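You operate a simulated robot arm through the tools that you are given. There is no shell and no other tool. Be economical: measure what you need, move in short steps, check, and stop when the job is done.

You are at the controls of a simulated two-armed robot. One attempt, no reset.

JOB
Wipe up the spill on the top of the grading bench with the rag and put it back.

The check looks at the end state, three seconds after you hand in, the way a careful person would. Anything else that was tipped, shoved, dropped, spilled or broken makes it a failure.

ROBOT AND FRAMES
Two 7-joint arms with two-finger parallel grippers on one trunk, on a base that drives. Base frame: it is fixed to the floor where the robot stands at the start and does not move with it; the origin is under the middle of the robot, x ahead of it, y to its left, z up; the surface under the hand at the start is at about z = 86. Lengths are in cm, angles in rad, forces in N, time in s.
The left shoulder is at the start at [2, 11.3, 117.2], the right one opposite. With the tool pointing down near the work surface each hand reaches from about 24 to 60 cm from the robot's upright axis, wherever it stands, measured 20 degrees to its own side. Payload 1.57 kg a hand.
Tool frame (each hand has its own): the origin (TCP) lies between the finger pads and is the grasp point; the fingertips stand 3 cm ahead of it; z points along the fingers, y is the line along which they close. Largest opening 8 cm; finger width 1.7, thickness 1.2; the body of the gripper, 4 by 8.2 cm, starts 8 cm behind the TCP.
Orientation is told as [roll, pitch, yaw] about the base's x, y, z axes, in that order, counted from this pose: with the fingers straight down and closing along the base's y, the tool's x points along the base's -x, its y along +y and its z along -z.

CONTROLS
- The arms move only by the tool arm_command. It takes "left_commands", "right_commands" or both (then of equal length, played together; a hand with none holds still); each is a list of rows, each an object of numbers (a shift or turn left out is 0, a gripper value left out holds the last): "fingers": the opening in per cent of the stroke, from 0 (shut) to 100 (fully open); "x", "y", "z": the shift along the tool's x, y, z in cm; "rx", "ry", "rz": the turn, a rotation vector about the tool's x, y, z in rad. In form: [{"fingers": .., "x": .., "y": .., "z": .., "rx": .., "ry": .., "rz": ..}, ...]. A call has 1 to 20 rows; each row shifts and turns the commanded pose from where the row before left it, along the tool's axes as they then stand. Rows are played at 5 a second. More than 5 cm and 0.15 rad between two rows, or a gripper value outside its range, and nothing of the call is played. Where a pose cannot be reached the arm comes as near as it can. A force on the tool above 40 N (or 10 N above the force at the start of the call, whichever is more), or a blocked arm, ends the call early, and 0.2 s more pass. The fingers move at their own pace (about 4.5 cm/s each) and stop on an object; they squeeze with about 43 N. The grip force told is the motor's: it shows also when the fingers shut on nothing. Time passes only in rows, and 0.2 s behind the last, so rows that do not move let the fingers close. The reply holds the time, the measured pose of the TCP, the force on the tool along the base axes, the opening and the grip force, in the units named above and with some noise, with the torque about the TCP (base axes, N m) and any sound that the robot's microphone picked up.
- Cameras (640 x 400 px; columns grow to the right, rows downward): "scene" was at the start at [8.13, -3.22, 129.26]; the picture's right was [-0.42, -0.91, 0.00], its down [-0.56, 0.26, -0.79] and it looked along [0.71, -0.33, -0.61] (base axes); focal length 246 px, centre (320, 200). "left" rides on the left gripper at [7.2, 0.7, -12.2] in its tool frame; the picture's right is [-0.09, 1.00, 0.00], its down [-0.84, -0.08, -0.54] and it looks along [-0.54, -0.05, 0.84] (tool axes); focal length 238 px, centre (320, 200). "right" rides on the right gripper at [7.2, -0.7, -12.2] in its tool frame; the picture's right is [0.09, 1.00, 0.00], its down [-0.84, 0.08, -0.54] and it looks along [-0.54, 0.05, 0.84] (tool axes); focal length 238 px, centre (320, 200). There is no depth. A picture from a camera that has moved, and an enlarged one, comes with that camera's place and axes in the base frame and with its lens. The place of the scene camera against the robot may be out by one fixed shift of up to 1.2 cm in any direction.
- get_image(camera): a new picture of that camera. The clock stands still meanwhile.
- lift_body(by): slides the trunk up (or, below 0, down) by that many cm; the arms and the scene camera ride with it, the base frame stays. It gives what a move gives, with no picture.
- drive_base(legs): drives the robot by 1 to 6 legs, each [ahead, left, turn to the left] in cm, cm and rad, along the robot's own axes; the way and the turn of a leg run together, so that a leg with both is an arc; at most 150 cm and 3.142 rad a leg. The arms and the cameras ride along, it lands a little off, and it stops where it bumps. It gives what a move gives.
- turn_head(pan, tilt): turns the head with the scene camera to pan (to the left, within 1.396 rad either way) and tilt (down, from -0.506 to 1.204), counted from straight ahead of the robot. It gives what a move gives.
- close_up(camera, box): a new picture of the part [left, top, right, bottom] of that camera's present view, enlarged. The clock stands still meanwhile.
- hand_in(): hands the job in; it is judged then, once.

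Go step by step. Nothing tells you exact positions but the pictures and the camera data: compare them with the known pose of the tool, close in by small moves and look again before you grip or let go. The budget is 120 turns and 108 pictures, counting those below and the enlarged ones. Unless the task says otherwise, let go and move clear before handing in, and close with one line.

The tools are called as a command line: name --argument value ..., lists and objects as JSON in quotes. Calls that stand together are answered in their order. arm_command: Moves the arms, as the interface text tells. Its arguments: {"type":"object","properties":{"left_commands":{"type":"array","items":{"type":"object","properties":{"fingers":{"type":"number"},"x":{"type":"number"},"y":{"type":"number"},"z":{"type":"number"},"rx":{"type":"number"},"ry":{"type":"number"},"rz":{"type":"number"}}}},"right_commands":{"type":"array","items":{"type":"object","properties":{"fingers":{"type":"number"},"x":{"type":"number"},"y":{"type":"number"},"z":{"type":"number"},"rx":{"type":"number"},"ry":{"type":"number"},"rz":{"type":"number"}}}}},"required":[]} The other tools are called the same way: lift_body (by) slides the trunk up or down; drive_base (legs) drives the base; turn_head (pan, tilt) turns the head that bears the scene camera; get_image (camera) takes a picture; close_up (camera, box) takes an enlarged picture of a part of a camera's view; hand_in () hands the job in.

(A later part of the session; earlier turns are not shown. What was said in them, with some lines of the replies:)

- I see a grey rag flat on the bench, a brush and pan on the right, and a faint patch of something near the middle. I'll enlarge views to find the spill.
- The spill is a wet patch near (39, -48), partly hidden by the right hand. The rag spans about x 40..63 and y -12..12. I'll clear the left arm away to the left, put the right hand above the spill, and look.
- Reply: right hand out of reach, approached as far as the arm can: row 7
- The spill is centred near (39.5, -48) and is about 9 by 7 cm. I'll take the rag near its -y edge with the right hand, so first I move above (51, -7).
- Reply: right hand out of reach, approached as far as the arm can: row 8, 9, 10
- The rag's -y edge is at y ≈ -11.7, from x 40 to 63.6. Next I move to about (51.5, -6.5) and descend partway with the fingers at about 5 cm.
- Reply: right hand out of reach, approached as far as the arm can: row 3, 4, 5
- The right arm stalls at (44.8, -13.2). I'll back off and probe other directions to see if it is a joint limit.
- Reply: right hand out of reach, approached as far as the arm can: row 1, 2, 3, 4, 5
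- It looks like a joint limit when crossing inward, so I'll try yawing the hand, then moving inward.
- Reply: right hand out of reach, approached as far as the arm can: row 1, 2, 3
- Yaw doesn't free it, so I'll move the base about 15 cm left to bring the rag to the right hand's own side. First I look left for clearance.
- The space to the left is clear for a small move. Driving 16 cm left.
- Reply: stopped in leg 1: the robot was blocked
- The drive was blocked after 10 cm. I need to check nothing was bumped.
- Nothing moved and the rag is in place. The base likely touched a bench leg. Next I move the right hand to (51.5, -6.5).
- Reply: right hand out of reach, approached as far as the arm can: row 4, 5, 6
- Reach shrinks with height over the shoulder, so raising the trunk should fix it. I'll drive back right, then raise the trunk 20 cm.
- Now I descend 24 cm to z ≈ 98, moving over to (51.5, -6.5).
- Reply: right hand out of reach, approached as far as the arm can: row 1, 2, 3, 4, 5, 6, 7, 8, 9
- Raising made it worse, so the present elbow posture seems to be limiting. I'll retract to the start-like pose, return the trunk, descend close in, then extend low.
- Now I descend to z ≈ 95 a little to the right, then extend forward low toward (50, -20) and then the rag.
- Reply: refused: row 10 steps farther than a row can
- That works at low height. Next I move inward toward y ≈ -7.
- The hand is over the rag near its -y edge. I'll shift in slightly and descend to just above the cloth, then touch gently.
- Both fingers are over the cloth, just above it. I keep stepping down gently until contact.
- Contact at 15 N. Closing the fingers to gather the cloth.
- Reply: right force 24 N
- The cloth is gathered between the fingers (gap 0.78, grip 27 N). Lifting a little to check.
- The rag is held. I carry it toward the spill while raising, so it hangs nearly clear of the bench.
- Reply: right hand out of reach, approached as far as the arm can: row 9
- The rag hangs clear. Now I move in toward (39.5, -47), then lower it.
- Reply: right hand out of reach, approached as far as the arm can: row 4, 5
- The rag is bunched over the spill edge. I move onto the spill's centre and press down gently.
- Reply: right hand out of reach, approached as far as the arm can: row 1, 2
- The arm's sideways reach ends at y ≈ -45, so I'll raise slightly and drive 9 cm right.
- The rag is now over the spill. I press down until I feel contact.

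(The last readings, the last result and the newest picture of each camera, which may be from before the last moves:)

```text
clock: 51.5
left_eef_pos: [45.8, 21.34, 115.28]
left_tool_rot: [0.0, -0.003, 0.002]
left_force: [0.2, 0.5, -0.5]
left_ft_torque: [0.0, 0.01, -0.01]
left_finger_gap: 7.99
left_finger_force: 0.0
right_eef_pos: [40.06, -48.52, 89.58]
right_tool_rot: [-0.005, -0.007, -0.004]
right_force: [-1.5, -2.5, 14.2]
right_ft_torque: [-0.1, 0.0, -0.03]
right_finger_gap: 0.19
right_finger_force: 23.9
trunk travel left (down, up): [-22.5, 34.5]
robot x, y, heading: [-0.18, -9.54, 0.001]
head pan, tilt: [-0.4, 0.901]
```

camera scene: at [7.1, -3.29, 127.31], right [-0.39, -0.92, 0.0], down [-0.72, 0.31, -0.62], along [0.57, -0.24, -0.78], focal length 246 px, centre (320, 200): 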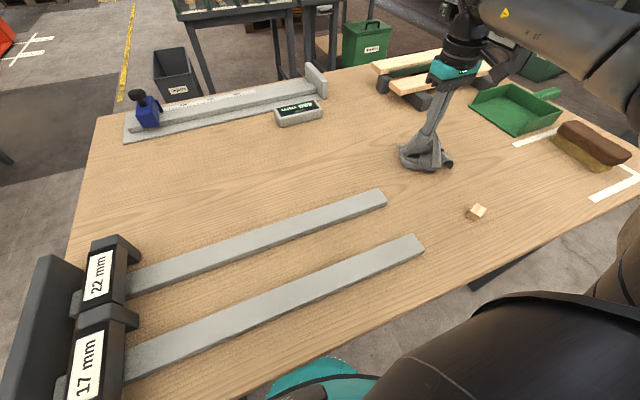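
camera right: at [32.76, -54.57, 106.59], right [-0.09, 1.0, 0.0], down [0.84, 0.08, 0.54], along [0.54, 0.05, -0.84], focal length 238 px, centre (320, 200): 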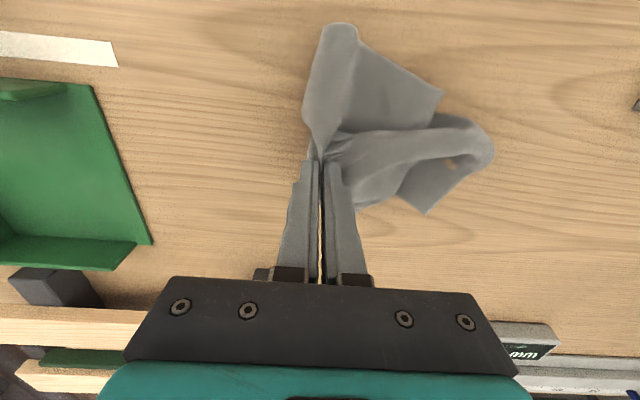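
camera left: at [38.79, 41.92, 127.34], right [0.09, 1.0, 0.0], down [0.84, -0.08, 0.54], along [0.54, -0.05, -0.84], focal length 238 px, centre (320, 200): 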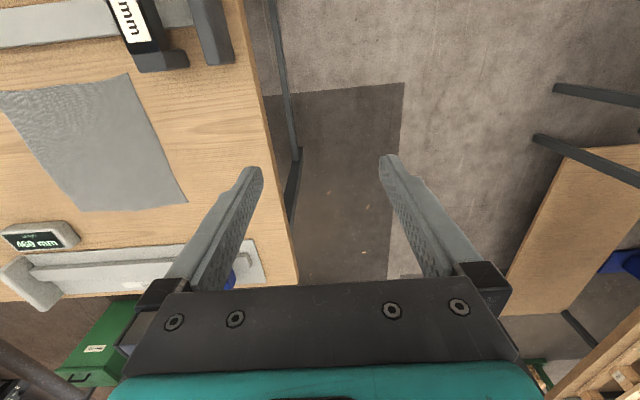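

I'm pressing with 14 N through cloth at the spill's centre. Now scrubbing strokes.

arm_command --right_commands '[{"y": 2}, {"y": 2}, {"y": 2}, {"x": 1.5}, {"y": -2}, {"y": -2}, {"y": -2}, {"y": -2}, {"y": -2}, {"y": -2}, {"x": 1.5}, {"y": 2}, {"y": 2}, {"y": 2}, {"y": 2}, {"y": 2}, {"y": 2}, {}]'

arm_command --right_commands '[{"x": -2}, {"x": -2.5}, {"y": -2}, {"y": -2}, {"y": -2}, {"y": -2}, {"y": -2}, {"y": -2}, {"x": -1.5}, {"y": 2}, {"y": 2}, {"y": 2}, {"y": 2}, {"y": 2}, {"y": 2}, {}]'

get_image --camera "right"

get_image --camera "scene"

```text
clock: 55.3
left_eef_pos: [45.84, 21.28, 115.22]
left_tool_rot: [-0.002, 0.002, 0.005]
left_force: [0.2, -0.1, 0.3]
left_ft_torque: [0.01, -0.01, 0.02]
left_finger_gap: 8.01
left_finger_force: 0.0
right_eef_pos: [36.95, -42.39, 89.47]
right_tool_rot: [-0.002, -0.002, -0.002]
right_force: [-0.4, -0.1, 1.7]
right_ft_torque: [-0.02, -0.02, -0.01]
right_finger_gap: 0.21
right_finger_force: 23.6
trunk travel left (down, up): [-22.5, 34.5]
robot x, y, heading: [-0.19, -9.3, -0.005]
head pan, tilt: [-0.4, 0.901]
```

```text
clock: 58.7
left_eef_pos: [45.95, 21.18, 115.19]
left_tool_rot: [-0.002, 0.002, 0.002]
left_force: [-0.4, -0.6, -0.5]
left_ft_torque: [0.0, 0.03, 0.01]
left_finger_gap: 8.0
left_finger_force: 0.1
right_eef_pos: [42.97, -40.55, 89.28]
right_tool_rot: [-0.001, -0.003, -0.003]
right_force: [-0.3, -0.9, 2.5]
right_ft_torque: [-0.05, -0.03, 0.01]
right_finger_gap: 0.18
right_finger_force: 23.8
right hand out of reach, approached as far as the arm can: row 8
trunk travel left (down, up): [-22.5, 34.5]
robot x, y, heading: [-0.16, -9.94, -0.003]
head pan, tilt: [-0.4, 0.901]
```

```text
78 pictures are left
camera right: at [35.73, -41.09, 101.45], right [-0.09, 1.0, 0.0], down [0.84, 0.08, 0.54], along [0.54, 0.05, -0.84], focal length 238 px, centre (320, 200)
```

right: 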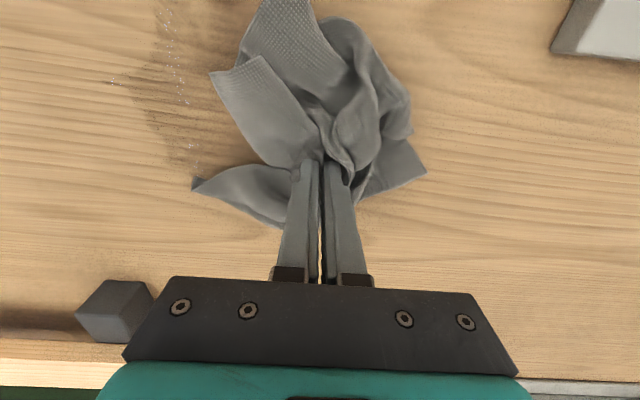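

```text
77 pictures are left
camera scene: at [7.07, -12.16, 127.31], right [-0.39, -0.92, 0.0], down [-0.72, 0.31, -0.62], along [0.57, -0.24, -0.78], focal length 246 px, centre (320, 200)
```

scene: 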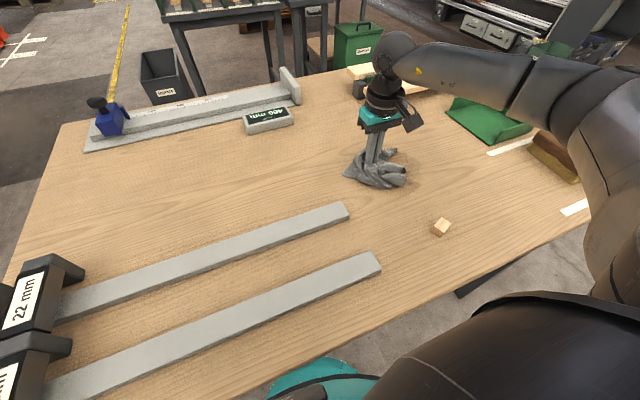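

Part of the patch is visible as not yet wiped. I'll lift to see its full state.

arm_command --right_commands '[{"z": -3, "y": 2}, {"z": -3, "y": 2}, {"z": -4, "y": 2}, {"z": -4}, {"z": -3}, {"x": 3}, {"x": 3}, {}]'

get_image --camera "right"

close_up --camera "scene" --box '[320, 130, 520, 260]'

```text
clock: 60.5
left_eef_pos: [45.74, 21.19, 115.25]
left_tool_rot: [-0.001, 0.002, 0.004]
left_force: [0.0, 0.7, 1.0]
left_ft_torque: [0.02, 0.0, 0.0]
left_finger_gap: 7.99
left_finger_force: 0.0
right_eef_pos: [37.05, -34.64, 106.18]
right_tool_rot: [-0.001, -0.004, -0.002]
right_force: [0.1, 1.1, 0.3]
right_ft_torque: [0.01, -0.06, 0.0]
right_finger_gap: 0.22
right_finger_force: 23.5
trunk travel left (down, up): [-22.5, 34.5]
robot x, y, heading: [-0.47, -9.38, -0.003]
head pan, tilt: [-0.4, 0.901]
```

```text
76 pictures are left
camera right: at [29.9, -35.08, 118.38], right [-0.09, 1.0, 0.0], down [0.84, 0.08, 0.54], along [0.54, 0.05, -0.84], focal length 238 px, centre (320, 200)
```

right: 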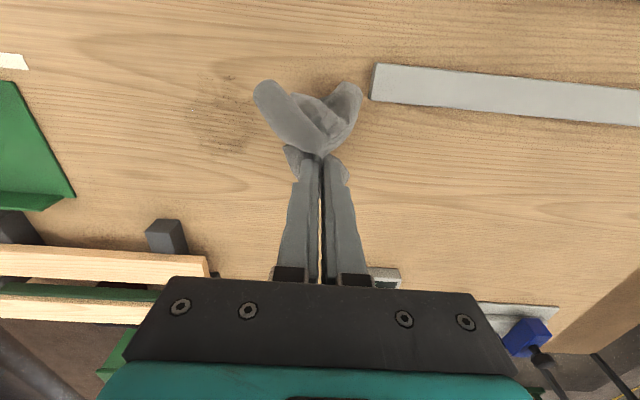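

```text
3.08 times, centred on (420, 195) of scene
camera zoom: at [7.09, -12.16, 127.31], right [-0.39, -0.92, 0.0], down [-0.72, 0.31, -0.62], along [0.57, -0.24, -0.78], focal length 758 px, centre (12, 215)
```

zoom: 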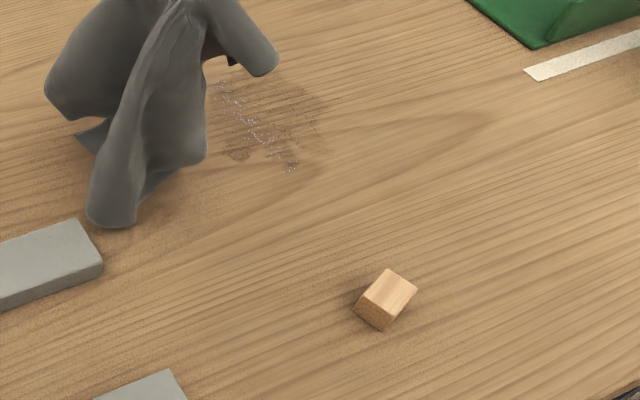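

close_up --camera "right" --box '[150, 40, 310, 180]'

```text
2.86 times, centred on (230, 110) of right
camera zoom: at [29.9, -35.08, 118.38], right [-0.09, 1.0, 0.0], down [0.84, 0.08, 0.54], along [0.54, 0.05, -0.84], focal length 681 px, centre (577, 457)
```

zoom: 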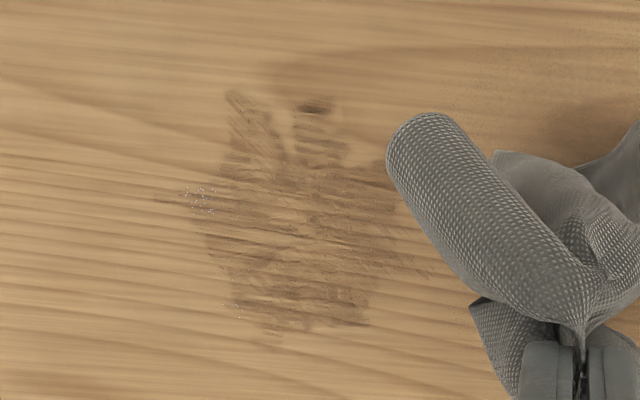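

About half remains, over x ≈ 34–45 and y ≈ -52 to -42. I'll shift the base 5 cm right for reach, then scrub again with firmer pressure and tighter lines.

drive_base --legs '[[0, -5, 0]]'

arm_command --right_commands '[{"x": -2, "y": -2}, {"x": -2, "y": -2}, {"x": -2, "y": 0}, {"z": 4}, {"z": 4}, {"z": 3}, {"z": 3}, {"z": 1.5}, {"z": 0.8}, {"z": 0.4}, {"z": 0.3}, {}]'

```text
clock: 61.4
left_eef_pos: [45.86, 16.04, 115.25]
left_tool_rot: [-0.001, 0.002, 0.005]
left_force: [-0.1, -0.2, -0.3]
left_ft_torque: [0.02, -0.01, -0.02]
left_finger_gap: 8.0
left_finger_force: 0.1
right_eef_pos: [37.15, -39.68, 106.22]
right_tool_rot: [-0.002, -0.004, -0.002]
right_force: [0.1, -0.9, -0.1]
right_ft_torque: [0.07, 0.01, 0.02]
right_finger_gap: 0.16
right_finger_force: 23.7
trunk travel left (down, up): [-22.5, 34.5]
robot x, y, heading: [0.04, -14.31, -0.002]
head pan, tilt: [-0.4, 0.901]
```

```text
clock: 64.0
left_eef_pos: [45.92, 16.11, 115.21]
left_tool_rot: [-0.003, 0.0, 0.005]
left_force: [0.3, -0.2, 0.3]
left_ft_torque: [0.03, 0.0, -0.01]
left_finger_gap: 8.02
left_finger_force: 0.0
right_eef_pos: [43.27, -43.77, 89.3]
right_tool_rot: [-0.002, -0.005, -0.001]
right_force: [1.4, -0.1, 7.9]
right_ft_torque: [0.0, -0.05, -0.01]
right_finger_gap: 0.18
right_finger_force: 23.9
trunk travel left (down, up): [-22.5, 34.5]
robot x, y, heading: [-0.58, -14.52, -0.003]
head pan, tilt: [-0.4, 0.901]
```

Contact is made. I press a bit more and scrub along x with 1.4 cm line spacing.

arm_command --right_commands '[{"z": 0.4, "x": -1.5}, {"x": 2.5}, {"x": 2.5}, {"x": 2.5}, {"x": 2.5}, {"y": -1.4}, {"x": -2.5}, {"x": -2.5}, {"x": -2.5}, {"x": -2.5}, {"y": -1.4}, {"x": 2.5}, {"x": 2.5}, {"x": 2.5}, {"x": 2.5}, {"y": -1.4}, {"x": -2.5}, {"x": -2.5}, {"x": -2.5}, {"x": -2.5}]'

arm_command --right_commands '[{"y": -1.4}, {"x": 2.5}, {"x": 2.5}, {"x": 2.5}, {"x": 2.5}, {"y": -1.4}, {"x": -2.5}, {"x": -2.5}, {"x": -2.5}, {"x": -2.5}, {"y": -1.4}, {"x": 2.5}, {"x": 2.5}, {"x": 2.5}, {"x": 2.5}, {"y": -1.2}, {"x": -2.5}, {"x": -2.5}, {"x": -2.5}, {"x": -2.5}]'

get_image --camera "right"

```text
clock: 68.2
left_eef_pos: [45.6, 16.35, 115.37]
left_tool_rot: [-0.002, -0.002, 0.003]
left_force: [-0.1, -0.5, 0.0]
left_ft_torque: [-0.01, -0.06, -0.02]
left_finger_gap: 7.98
left_finger_force: 0.0
right_eef_pos: [44.69, -47.68, 89.17]
right_tool_rot: [-0.002, -0.009, -0.001]
right_force: [-5.5, 1.0, 26.3]
right_ft_torque: [-0.11, 0.16, -0.07]
right_finger_gap: 0.22
right_finger_force: 23.6
trunk travel left (down, up): [-22.5, 34.5]
robot x, y, heading: [-0.24, -14.73, -0.002]
head pan, tilt: [-0.4, 0.901]
```

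```text
clock: 72.4
left_eef_pos: [45.64, 16.3, 115.24]
left_tool_rot: [-0.002, -0.002, 0.004]
left_force: [0.2, 1.0, 0.6]
left_ft_torque: [0.02, -0.01, 0.04]
left_finger_gap: 8.02
left_finger_force: 0.0
right_eef_pos: [44.63, -53.18, 89.09]
right_tool_rot: [-0.003, -0.007, -0.002]
right_force: [-5.6, 0.0, 27.5]
right_ft_torque: [-0.15, 0.13, -0.03]
right_finger_gap: 0.22
right_finger_force: 23.3
trunk travel left (down, up): [-22.5, 34.5]
robot x, y, heading: [-0.02, -14.63, 0.003]
head pan, tilt: [-0.4, 0.901]
```

```text
73 pictures are left
camera right: at [37.36, -53.69, 101.21], right [-0.09, 1.0, 0.0], down [0.83, 0.08, 0.55], along [0.55, 0.05, -0.84], focal length 238 px, centre (320, 200)
```

right: 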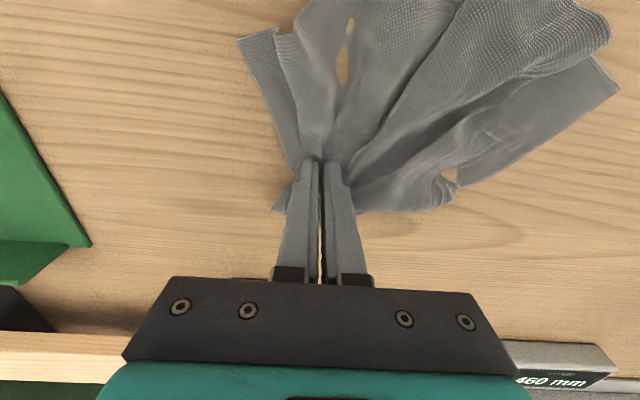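

Good firm contact throughout. I lift the rag aside to inspect.

arm_command --right_commands '[{"z": -3}, {"z": -4}, {"z": -4}, {"z": -4}, {"y": 4}, {"y": 4}, {"y": 4}, {"y": 4}, {"y": 3}, {"x": 3}, {"x": 3}, {}]'

get_image --camera "right"

close_up --camera "right" --box '[150, 40, 310, 180]'

get_image --camera "scene"

```text
clock: 75.0
left_eef_pos: [45.81, 16.09, 115.12]
left_tool_rot: [-0.002, 0.001, 0.003]
left_force: [0.2, -0.1, 0.7]
left_ft_torque: [0.05, -0.02, -0.04]
left_finger_gap: 7.99
left_finger_force: 0.1
right_eef_pos: [38.58, -34.17, 103.98]
right_tool_rot: [-0.004, -0.004, 0.0]
right_force: [-0.1, -0.6, 0.6]
right_ft_torque: [0.02, 0.01, 0.01]
right_finger_gap: 0.21
right_finger_force: 23.5
trunk travel left (down, up): [-22.5, 34.5]
robot x, y, heading: [0.04, -14.42, 0.001]
head pan, tilt: [-0.4, 0.901]
```

```text
72 pictures are left
camera right: at [31.38, -34.69, 115.99], right [-0.09, 1.0, 0.0], down [0.84, 0.08, 0.54], along [0.54, 0.05, -0.84], focal length 238 px, centre (320, 200)
```

right: 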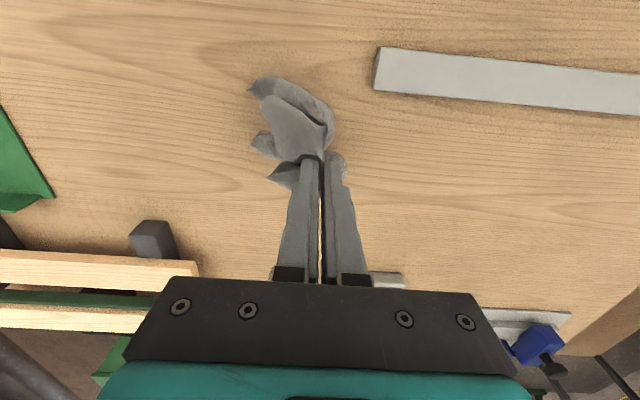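

```text
2.86 times, centred on (230, 110) of right
camera zoom: at [31.38, -34.69, 115.99], right [-0.09, 1.0, 0.0], down [0.84, 0.08, 0.54], along [0.54, 0.05, -0.84], focal length 681 px, centre (577, 457)
```

zoom: 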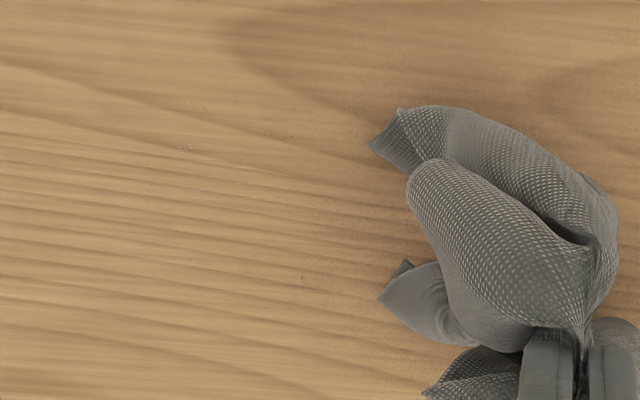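

```text
70 pictures are left
camera scene: at [7.08, -17.17, 127.31], right [-0.39, -0.92, 0.0], down [-0.72, 0.31, -0.62], along [0.57, -0.24, -0.78], focal length 246 px, centre (320, 200)
```

scene: 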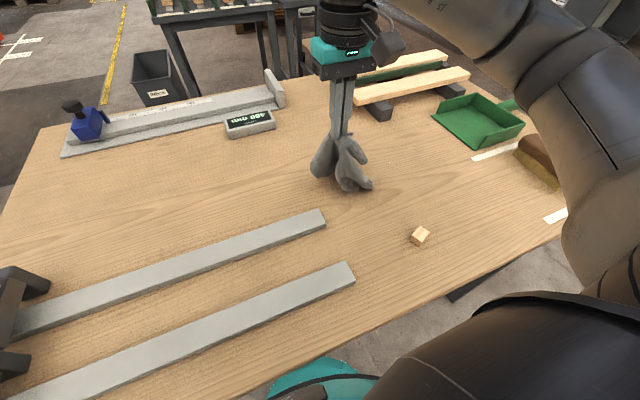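

Nearly clean; a few faint specks remain near y ≈ -50 and x 35–43. I'll do a second pass there.

arm_command --right_commands '[{"x": -2, "y": -4}, {"x": -2, "y": -4}, {"x": -2, "y": -2.5}, {"z": 4}, {"z": 4}, {"z": 3}, {"z": 2.5}, {"z": 1}, {"z": 0.5}, {"z": 0.3}, {}]'

```text
clock: 77.3
left_eef_pos: [45.8, 16.14, 115.33]
left_tool_rot: [0.0, 0.002, 0.001]
left_force: [0.0, -0.3, -0.9]
left_ft_torque: [-0.01, 0.02, 0.01]
left_finger_gap: 8.0
left_finger_force: 0.1
right_eef_pos: [45.13, -44.82, 89.24]
right_tool_rot: [0.002, -0.017, -0.005]
right_force: [-1.9, -0.4, 13.8]
right_ft_torque: [0.1, 0.18, 0.03]
right_finger_gap: 0.22
right_finger_force: 23.0
trunk travel left (down, up): [-22.5, 34.5]
robot x, y, heading: [0.03, -14.69, -0.003]
head pan, tilt: [-0.4, 0.901]
stopped in row 11 (right hand): the force on the tool passed its limit at 41 N (the readings are from after the stop); the commanded pose is now the measured one
```

arm_command --right_commands '[{"x": 2.5, "z": 0.1}, {"x": 2.5}, {"x": 2.5}, {"x": 2.5, "z": 0.1}, {"x": 1}, {"y": -1.5}, {"x": -2.5}, {"x": -2.5}, {"x": -2.5}, {"x": -2.5}, {"x": -1}, {"y": -1.5}, {"x": 2.5}, {"x": 2.5}, {"x": 2.5}, {"x": 2.5}, {"x": 1}]'

arm_command --right_commands '[{"y": -1.2}, {"x": -2.5}, {"x": -2.5}, {"x": -2.5}, {"x": -2.5}, {"x": -1}, {"y": -1.2}, {"x": 2.5}, {"x": 2.5}, {"x": 2.5}, {"x": 2.5}, {"x": 1}, {"y": -1.2}, {"x": -2.5}, {"x": -2.5}, {"x": -2.5}, {"x": -2.5}, {"x": -1}]'

arm_command --right_commands '[{"y": -1.2}, {"x": 2.5}, {"x": 2.5}, {"x": 2.5}, {"x": 2.5}, {"x": 1}, {"y": -1.2}, {"x": -2.5}, {"x": -2.5}, {"x": -2.5}, {"x": -2.5}]'

arm_command --right_commands '[{"z": -3}, {"z": -4}, {"z": -4}, {"z": -4}, {"y": 4}, {"y": 4}, {"y": 4}, {"y": 4}, {"y": 4}, {"x": 3}, {"x": 3}, {}]'

get_image --camera "right"

close_up --camera "right" --box '[130, 40, 290, 180]'

get_image --camera "scene"

```text
clock: 78.8
left_eef_pos: [45.85, 16.18, 115.27]
left_tool_rot: [0.0, 0.003, 0.001]
left_force: [0.1, -1.0, 0.6]
left_ft_torque: [0.0, 0.0, -0.02]
left_finger_gap: 7.99
left_finger_force: 0.0
right_eef_pos: [34.48, -46.0, 89.2]
right_tool_rot: [0.006, -0.021, -0.002]
right_force: [-2.9, 1.5, 16.7]
right_ft_torque: [0.15, 0.16, 0.01]
right_finger_gap: 0.19
right_finger_force: 23.2
trunk travel left (down, up): [-22.5, 34.5]
robot x, y, heading: [0.12, -14.68, -0.004]
head pan, tilt: [-0.4, 0.901]
stopped in row 7 (right hand): the force on the tool passed its limit at 44 N (the readings are from after the stop); the commanded pose is now the measured one
```

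```text
clock: 82.6
left_eef_pos: [45.73, 16.28, 115.23]
left_tool_rot: [-0.001, -0.001, 0.005]
left_force: [-0.1, 0.1, -0.2]
left_ft_torque: [-0.02, 0.01, -0.01]
left_finger_gap: 7.99
left_finger_force: 0.0
right_eef_pos: [45.32, -49.53, 89.19]
right_tool_rot: [0.003, -0.014, -0.001]
right_force: [-4.0, 0.4, 14.9]
right_ft_torque: [0.08, 0.13, 0.0]
right_finger_gap: 0.19
right_finger_force: 23.6
trunk travel left (down, up): [-22.5, 34.5]
robot x, y, heading: [-0.12, -14.75, -0.005]
head pan, tilt: [-0.4, 0.901]
```

```text
clock: 85.0
left_eef_pos: [45.71, 16.29, 115.2]
left_tool_rot: [-0.002, 0.001, 0.003]
left_force: [0.1, 0.4, -0.1]
left_ft_torque: [-0.02, 0.01, -0.03]
left_finger_gap: 7.98
left_finger_force: 0.0
right_eef_pos: [44.18, -52.22, 89.3]
right_tool_rot: [0.005, -0.017, -0.003]
right_force: [-4.0, 0.9, 20.0]
right_ft_torque: [0.13, 0.15, 0.0]
right_finger_gap: 0.21
right_finger_force: 23.4
trunk travel left (down, up): [-22.5, 34.5]
robot x, y, heading: [-0.28, -14.76, 0.0]
head pan, tilt: [-0.4, 0.901]
```

```text
clock: 87.6
left_eef_pos: [45.88, 16.23, 115.25]
left_tool_rot: [0.0, 0.002, 0.002]
left_force: [-1.4, 1.0, -0.2]
left_ft_torque: [0.0, 0.01, 0.01]
left_finger_gap: 7.99
left_finger_force: 0.1
right_eef_pos: [38.23, -32.11, 103.91]
right_tool_rot: [0.004, -0.012, -0.002]
right_force: [-0.8, -0.8, -0.4]
right_ft_torque: [-0.01, 0.01, 0.0]
right_finger_gap: 0.18
right_finger_force: 23.6
trunk travel left (down, up): [-22.5, 34.5]
robot x, y, heading: [0.2, -14.23, -0.006]
head pan, tilt: [-0.4, 0.901]
```

```text
69 pictures are left
camera right: at [30.79, -32.65, 115.95], right [-0.09, 1.0, 0.0], down [0.83, 0.07, 0.55], along [0.55, 0.05, -0.83], focal length 238 px, centre (320, 200)
```

right: 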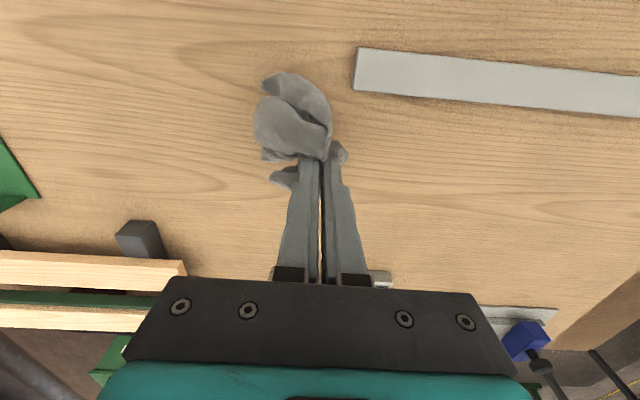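

```text
2.86 times, centred on (210, 110) of right
camera zoom: at [30.79, -32.65, 115.95], right [-0.09, 1.0, 0.0], down [0.83, 0.07, 0.55], along [0.55, 0.05, -0.83], focal length 681 px, centre (634, 457)
```

zoom: 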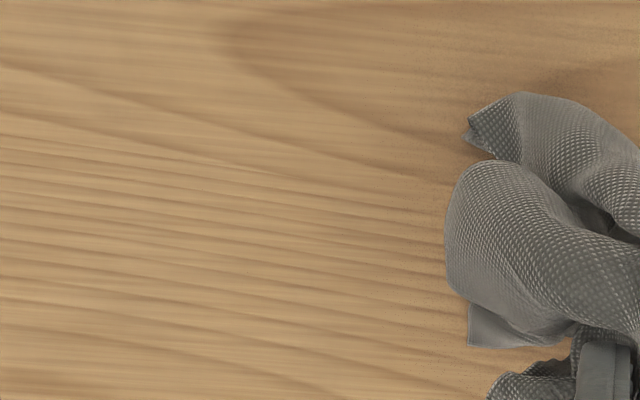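

```text
67 pictures are left
camera scene: at [7.06, -17.15, 127.31], right [-0.39, -0.92, 0.0], down [-0.72, 0.31, -0.62], along [0.57, -0.24, -0.78], focal length 246 px, centre (320, 200)
```

scene: 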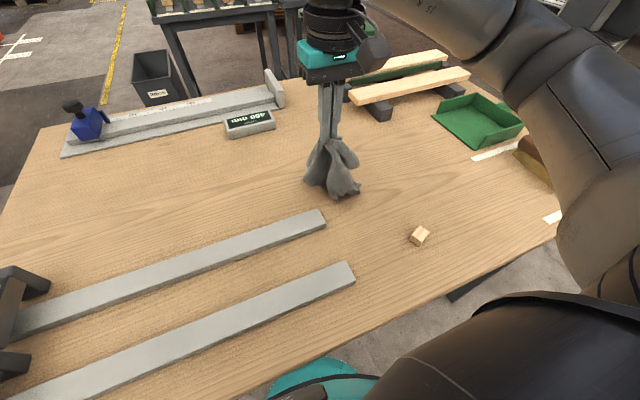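

The bench looks clean where the spill was. Now I return the rag. I raise it over x ≈ 46, then drive the base left so it can be laid back where it was.

close_up --camera "scene" --box '[320, 120, 480, 240]'

arm_command --right_commands '[{"y": -3, "z": -2}, {"y": -3, "z": -2}, {"x": -4}, {"x": -4}, {}]'

drive_base --legs '[[0, 21, 0]]'

get_image --camera "scene"

```text
3.33 times, centred on (400, 180) of scene
camera zoom: at [7.06, -17.15, 127.31], right [-0.39, -0.92, 0.0], down [-0.72, 0.31, -0.62], along [0.57, -0.24, -0.78], focal length 822 px, centre (53, 267)
```

zoom: 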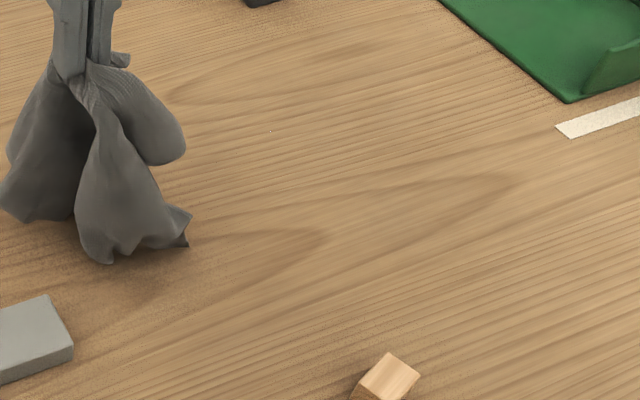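

```text
clock: 88.8
left_eef_pos: [45.74, 16.12, 115.35]
left_tool_rot: [0.0, 0.0, 0.001]
left_force: [0.1, -0.3, 0.0]
left_ft_torque: [0.02, 0.04, 0.02]
left_finger_gap: 8.0
left_finger_force: 0.0
right_eef_pos: [46.02, -38.07, 108.17]
right_tool_rot: [0.002, -0.015, -0.002]
right_force: [-0.4, -0.2, 0.6]
right_ft_torque: [0.02, 0.02, -0.02]
right_finger_gap: 0.18
right_finger_force: 23.3
trunk travel left (down, up): [-22.5, 34.5]
robot x, y, heading: [-0.53, -14.34, -0.003]
head pan, tilt: [-0.4, 0.901]
```

```text
clock: 90.5
left_eef_pos: [45.95, 37.17, 115.21]
left_tool_rot: [-0.001, 0.001, 0.003]
left_force: [0.2, -0.6, -0.3]
left_ft_torque: [-0.03, 0.01, 0.03]
left_finger_gap: 8.0
left_finger_force: 0.0
right_eef_pos: [46.08, -17.1, 108.13]
right_tool_rot: [0.003, -0.015, -0.002]
right_force: [-0.4, -0.2, -1.1]
right_ft_torque: [-0.03, -0.02, 0.01]
right_finger_gap: 0.19
right_finger_force: 23.2
trunk travel left (down, up): [-22.5, 34.5]
robot x, y, heading: [0.2, 6.65, -0.007]
head pan, tilt: [-0.4, 0.901]
```

```text
65 pictures are left
camera scene: at [7.11, 3.92, 127.31], right [-0.39, -0.92, 0.0], down [-0.72, 0.31, -0.62], along [0.57, -0.24, -0.78], focal length 246 px, centre (320, 200)
```

scene: 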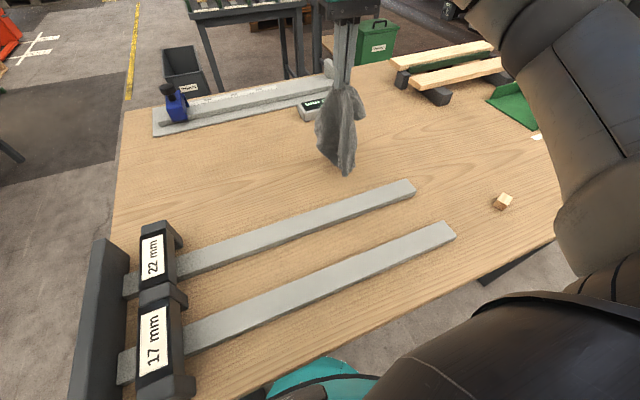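

I noticed one tiny glint near (43, -50) in the last close-up, so I check that spot.

close_up --camera "scene" --box '[405, 105, 501, 165]'

```text
6.67 times, centred on (453, 135) of scene
camera zoom: at [7.11, 3.92, 127.31], right [-0.39, -0.92, 0.0], down [-0.72, 0.31, -0.62], along [0.57, -0.24, -0.78], focal length 1643 px, centre (-567, 633)
```

zoom: 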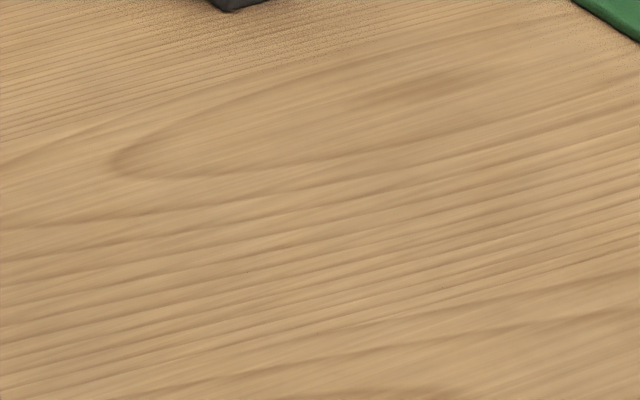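

It is clean. Now I try to bring the rag to the +y side of its home spot while still raised.

arm_command --right_commands '[{"y": 3}, {"y": 3}, {"y": 3}, {"y": 3}, {"y": 3}, {"y": 3}, {"y": 3}, {"y": 3}, {"x": -2}, {"x": -2}, {}]'

get_image --camera "scene"

```text
clock: 92.9
left_eef_pos: [45.92, 37.0, 115.28]
left_tool_rot: [0.002, 0.002, 0.001]
left_force: [-0.1, 0.5, -0.2]
left_ft_torque: [0.02, -0.01, 0.0]
left_finger_gap: 8.01
left_finger_force: 0.0
right_eef_pos: [50.16, 6.77, 108.5]
right_tool_rot: [0.003, -0.016, -0.002]
right_force: [0.4, -0.3, -0.6]
right_ft_torque: [-0.01, 0.02, 0.01]
right_finger_gap: 0.19
right_finger_force: 23.3
trunk travel left (down, up): [-22.5, 34.5]
robot x, y, heading: [0.15, 6.24, -0.002]
head pan, tilt: [-0.4, 0.901]
```

```text
63 pictures are left
camera scene: at [7.11, 3.84, 127.31], right [-0.39, -0.92, 0.0], down [-0.72, 0.31, -0.62], along [0.57, -0.24, -0.78], focal length 246 px, centre (320, 200)
```

scene: 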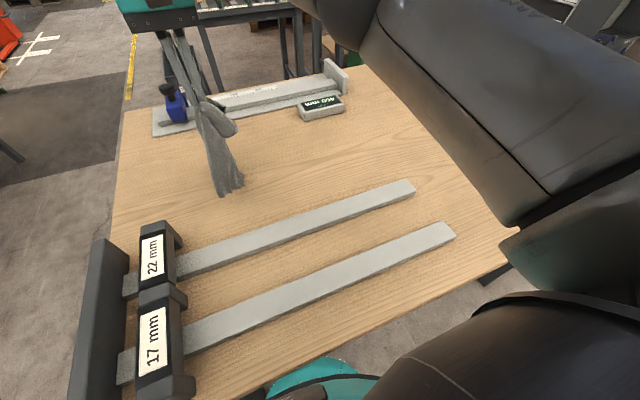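

I can reach at this height. Next I move to y ≈ 11, then lay the rag down by lowering while drawing toward -y.

arm_command --right_commands '[{"y": 2, "x": -1}, {"y": 2, "x": -0.5}, {"z": 2}, {"z": 1.5}, {"z": 1.5, "y": -1}, {"z": 1.5, "y": -1.5}, {"z": 1.5, "y": -1.5}, {"z": 1.5, "y": -1.8}, {"z": 1.5, "y": -2}, {"z": 1.5, "y": -2}, {"z": 1.5, "y": -2}, {"z": 1.5, "y": -2}, {"z": 1.5, "y": -2}, {"z": 0.7, "y": -1.5}, {}]'

get_image --camera "scene"

get_image --camera "right"

```text
clock: 96.1
left_eef_pos: [45.89, 37.13, 115.22]
left_tool_rot: [0.001, 0.002, 0.002]
left_force: [-0.4, 0.5, 0.3]
left_ft_torque: [0.01, -0.01, 0.01]
left_finger_gap: 8.01
left_finger_force: 0.1
right_eef_pos: [51.99, -6.37, 90.67]
right_tool_rot: [0.005, -0.017, -0.003]
right_force: [0.1, 0.2, 0.4]
right_ft_torque: [0.0, 0.02, -0.01]
right_finger_gap: 0.19
right_finger_force: 23.9
trunk travel left (down, up): [-22.5, 34.5]
robot x, y, heading: [-0.61, 6.5, -0.001]
head pan, tilt: [-0.4, 0.901]
```

```text
62 pictures are left
camera scene: at [7.11, 3.86, 127.31], right [-0.39, -0.92, 0.0], down [-0.72, 0.31, -0.62], along [0.57, -0.24, -0.78], focal length 246 px, centre (320, 200)
```

scene: 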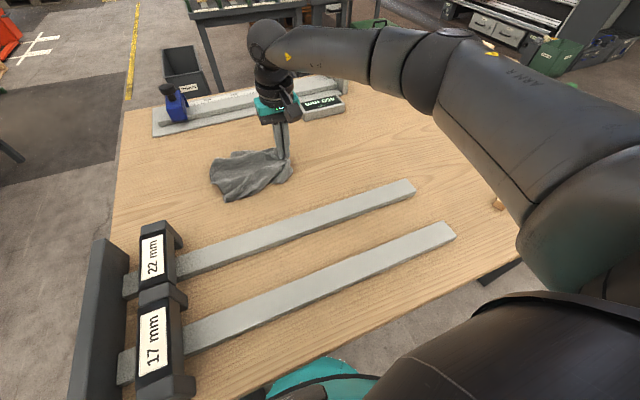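

```text
61 pictures are left
camera right: at [44.65, -6.87, 102.65], right [-0.09, 1.0, 0.0], down [0.83, 0.07, 0.56], along [0.55, 0.05, -0.83], focal length 238 px, centre (320, 200)
```

right: 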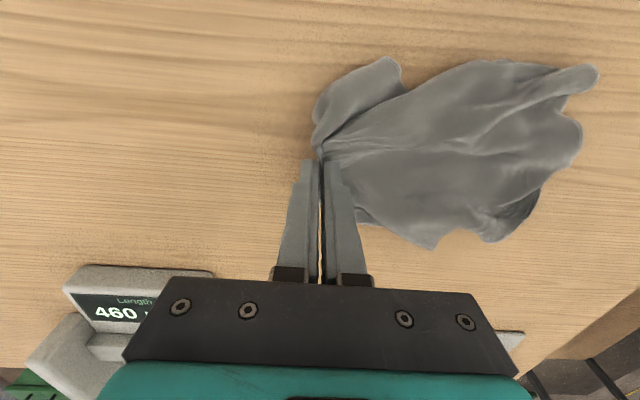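

The rag lies back over its home area. I lower the last centimetre, release, and rise.

arm_command --right_commands '[{"z": 0.8}, {"fingers": 20}, {"fingers": 35}, {}, {}, {"z": -1}, {"z": -2}, {"z": -3}, {"z": -3}, {"z": -2}, {}]'

get_image --camera "right"

get_image --camera "scene"

```text
clock: 98.5
left_eef_pos: [45.98, 37.1, 115.23]
left_tool_rot: [0.0, 0.003, 0.002]
left_force: [0.2, -0.4, -0.3]
left_ft_torque: [0.03, 0.0, 0.01]
left_finger_gap: 8.02
left_finger_force: 0.0
right_eef_pos: [51.82, -6.35, 100.68]
right_tool_rot: [0.004, -0.016, -0.002]
right_force: [-0.4, 0.2, 1.2]
right_ft_torque: [0.0, 0.02, 0.01]
right_finger_gap: 2.79
right_finger_force: 0.1
trunk travel left (down, up): [-22.5, 34.5]
robot x, y, heading: [-0.01, 6.17, -0.004]
head pan, tilt: [-0.4, 0.901]
```

```text
60 pictures are left
camera right: at [44.45, -6.91, 112.69], right [-0.09, 1.0, 0.0], down [0.83, 0.07, 0.56], along [0.55, 0.05, -0.83], focal length 238 px, centre (320, 200)
```

right: 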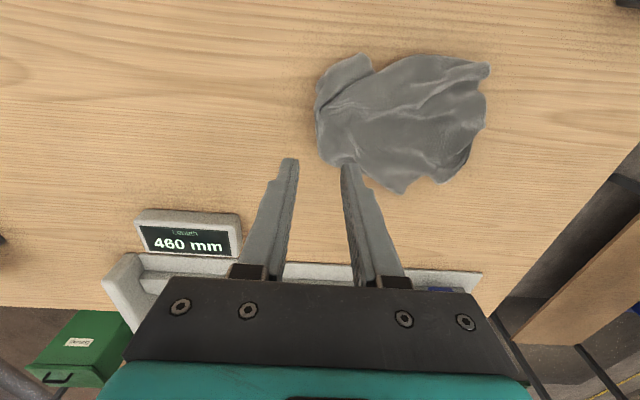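

```text
59 pictures are left
camera scene: at [7.11, 3.85, 127.31], right [-0.39, -0.92, 0.0], down [-0.72, 0.31, -0.62], along [0.57, -0.24, -0.78], focal length 246 px, centre (320, 200)
```

scene: 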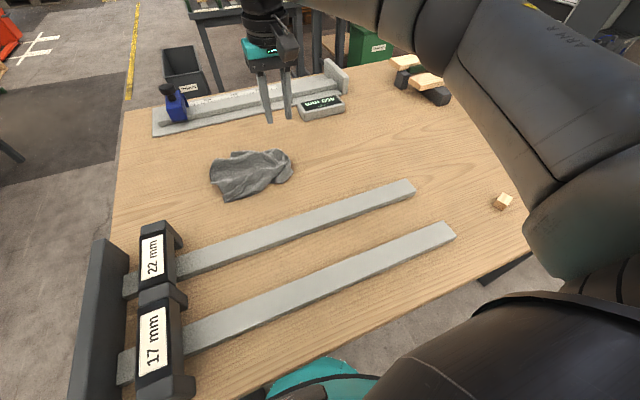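

The rag lies within its original footprint, centred near (52, 2). Now I retract the right hand and do a final check of the bench.

arm_command --right_commands '[{"z": -3}, {"z": -3}, {"y": -4}, {"y": -4}, {"y": -4}, {"y": -4, "x": 2}, {"y": -4, "x": 2}, {"x": 4}, {"x": 4}, {"x": 4}, {"x": 4}, {"x": 3}, {}]'

turn_head --pan -0.5 --tilt 0.75

get_image --camera "scene"

get_image --camera "right"

```text
clock: 101.3
left_eef_pos: [46.02, 37.24, 115.16]
left_tool_rot: [0.0, 0.002, 0.002]
left_force: [-0.2, 0.3, -0.7]
left_ft_torque: [-0.02, 0.01, -0.01]
left_finger_gap: 8.0
left_finger_force: 0.0
right_eef_pos: [28.22, -26.51, 106.5]
right_tool_rot: [0.006, -0.013, -0.004]
right_force: [-0.3, 0.4, 0.8]
right_ft_torque: [0.02, 0.02, 0.02]
right_finger_gap: 2.76
right_finger_force: 0.1
trunk travel left (down, up): [-22.5, 34.5]
robot x, y, heading: [-0.29, 6.17, -0.006]
head pan, tilt: [-0.4, 0.901]
```

```text
clock: 102.0
left_eef_pos: [45.89, 37.05, 115.2]
left_tool_rot: [-0.001, 0.002, 0.003]
left_force: [0.3, -0.5, 0.8]
left_ft_torque: [0.01, 0.04, -0.01]
left_finger_gap: 8.0
left_finger_force: 0.0
right_eef_pos: [28.17, -26.51, 106.6]
right_tool_rot: [0.005, -0.014, -0.002]
right_force: [-0.9, 0.6, -0.7]
right_ft_torque: [0.02, -0.03, 0.02]
right_finger_gap: 2.8
right_finger_force: 0.1
trunk travel left (down, up): [-22.5, 34.5]
robot x, y, heading: [0.19, 6.5, -0.003]
head pan, tilt: [-0.499, 0.75]
```

```text
58 pictures are left
camera scene: at [7.43, 2.83, 128.5], right [-0.48, -0.88, 0.0], down [-0.6, 0.33, -0.73], along [0.64, -0.35, -0.68], focal length 246 px, centre (320, 200)
```

scene: 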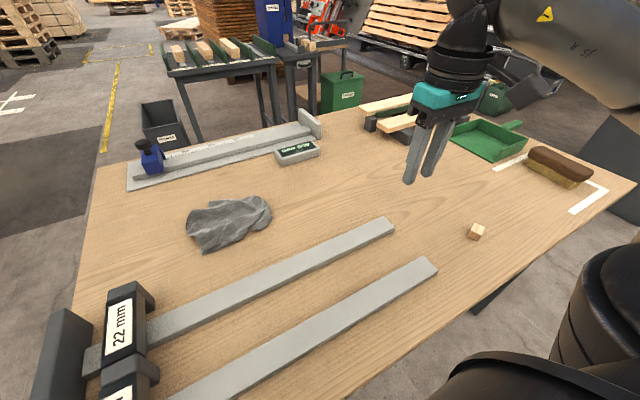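

```text
57 pictures are left
camera right: at [20.86, -27.11, 118.63], right [-0.09, 1.0, 0.0], down [0.83, 0.07, 0.55], along [0.55, 0.05, -0.83], focal length 238 px, centre (320, 200)
```

right: 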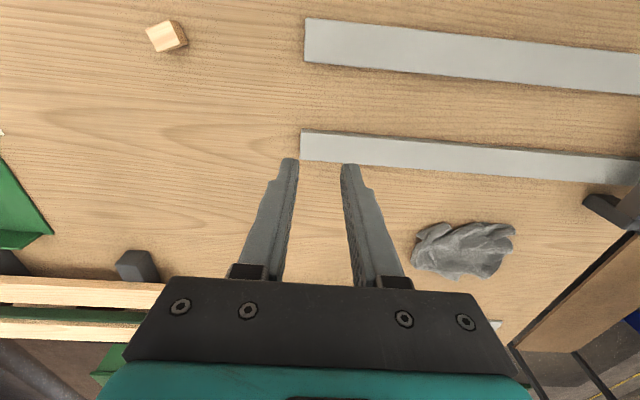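

Everything else stands where it was. One last look at the wiped spot.

close_up --camera "right" --box '[90, 100, 250, 200]'

```text
4.00 times, centred on (170, 150) of right
camera zoom: at [20.86, -27.11, 118.63], right [-0.09, 1.0, 0.0], down [0.83, 0.07, 0.55], along [0.55, 0.05, -0.83], focal length 953 px, centre (920, 400)
```

zoom: 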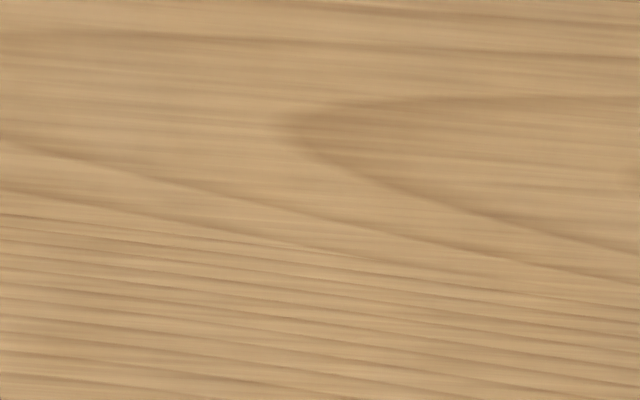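

The spot is clean, the rag is back, and both hands are clear, so I hand in.

hand_in

```text
The job is handed in.
```

I wiped the spill off the grading bench and put the rag back in its place, a bit crumpled rather than flat; nothing else on the bench looks moved.
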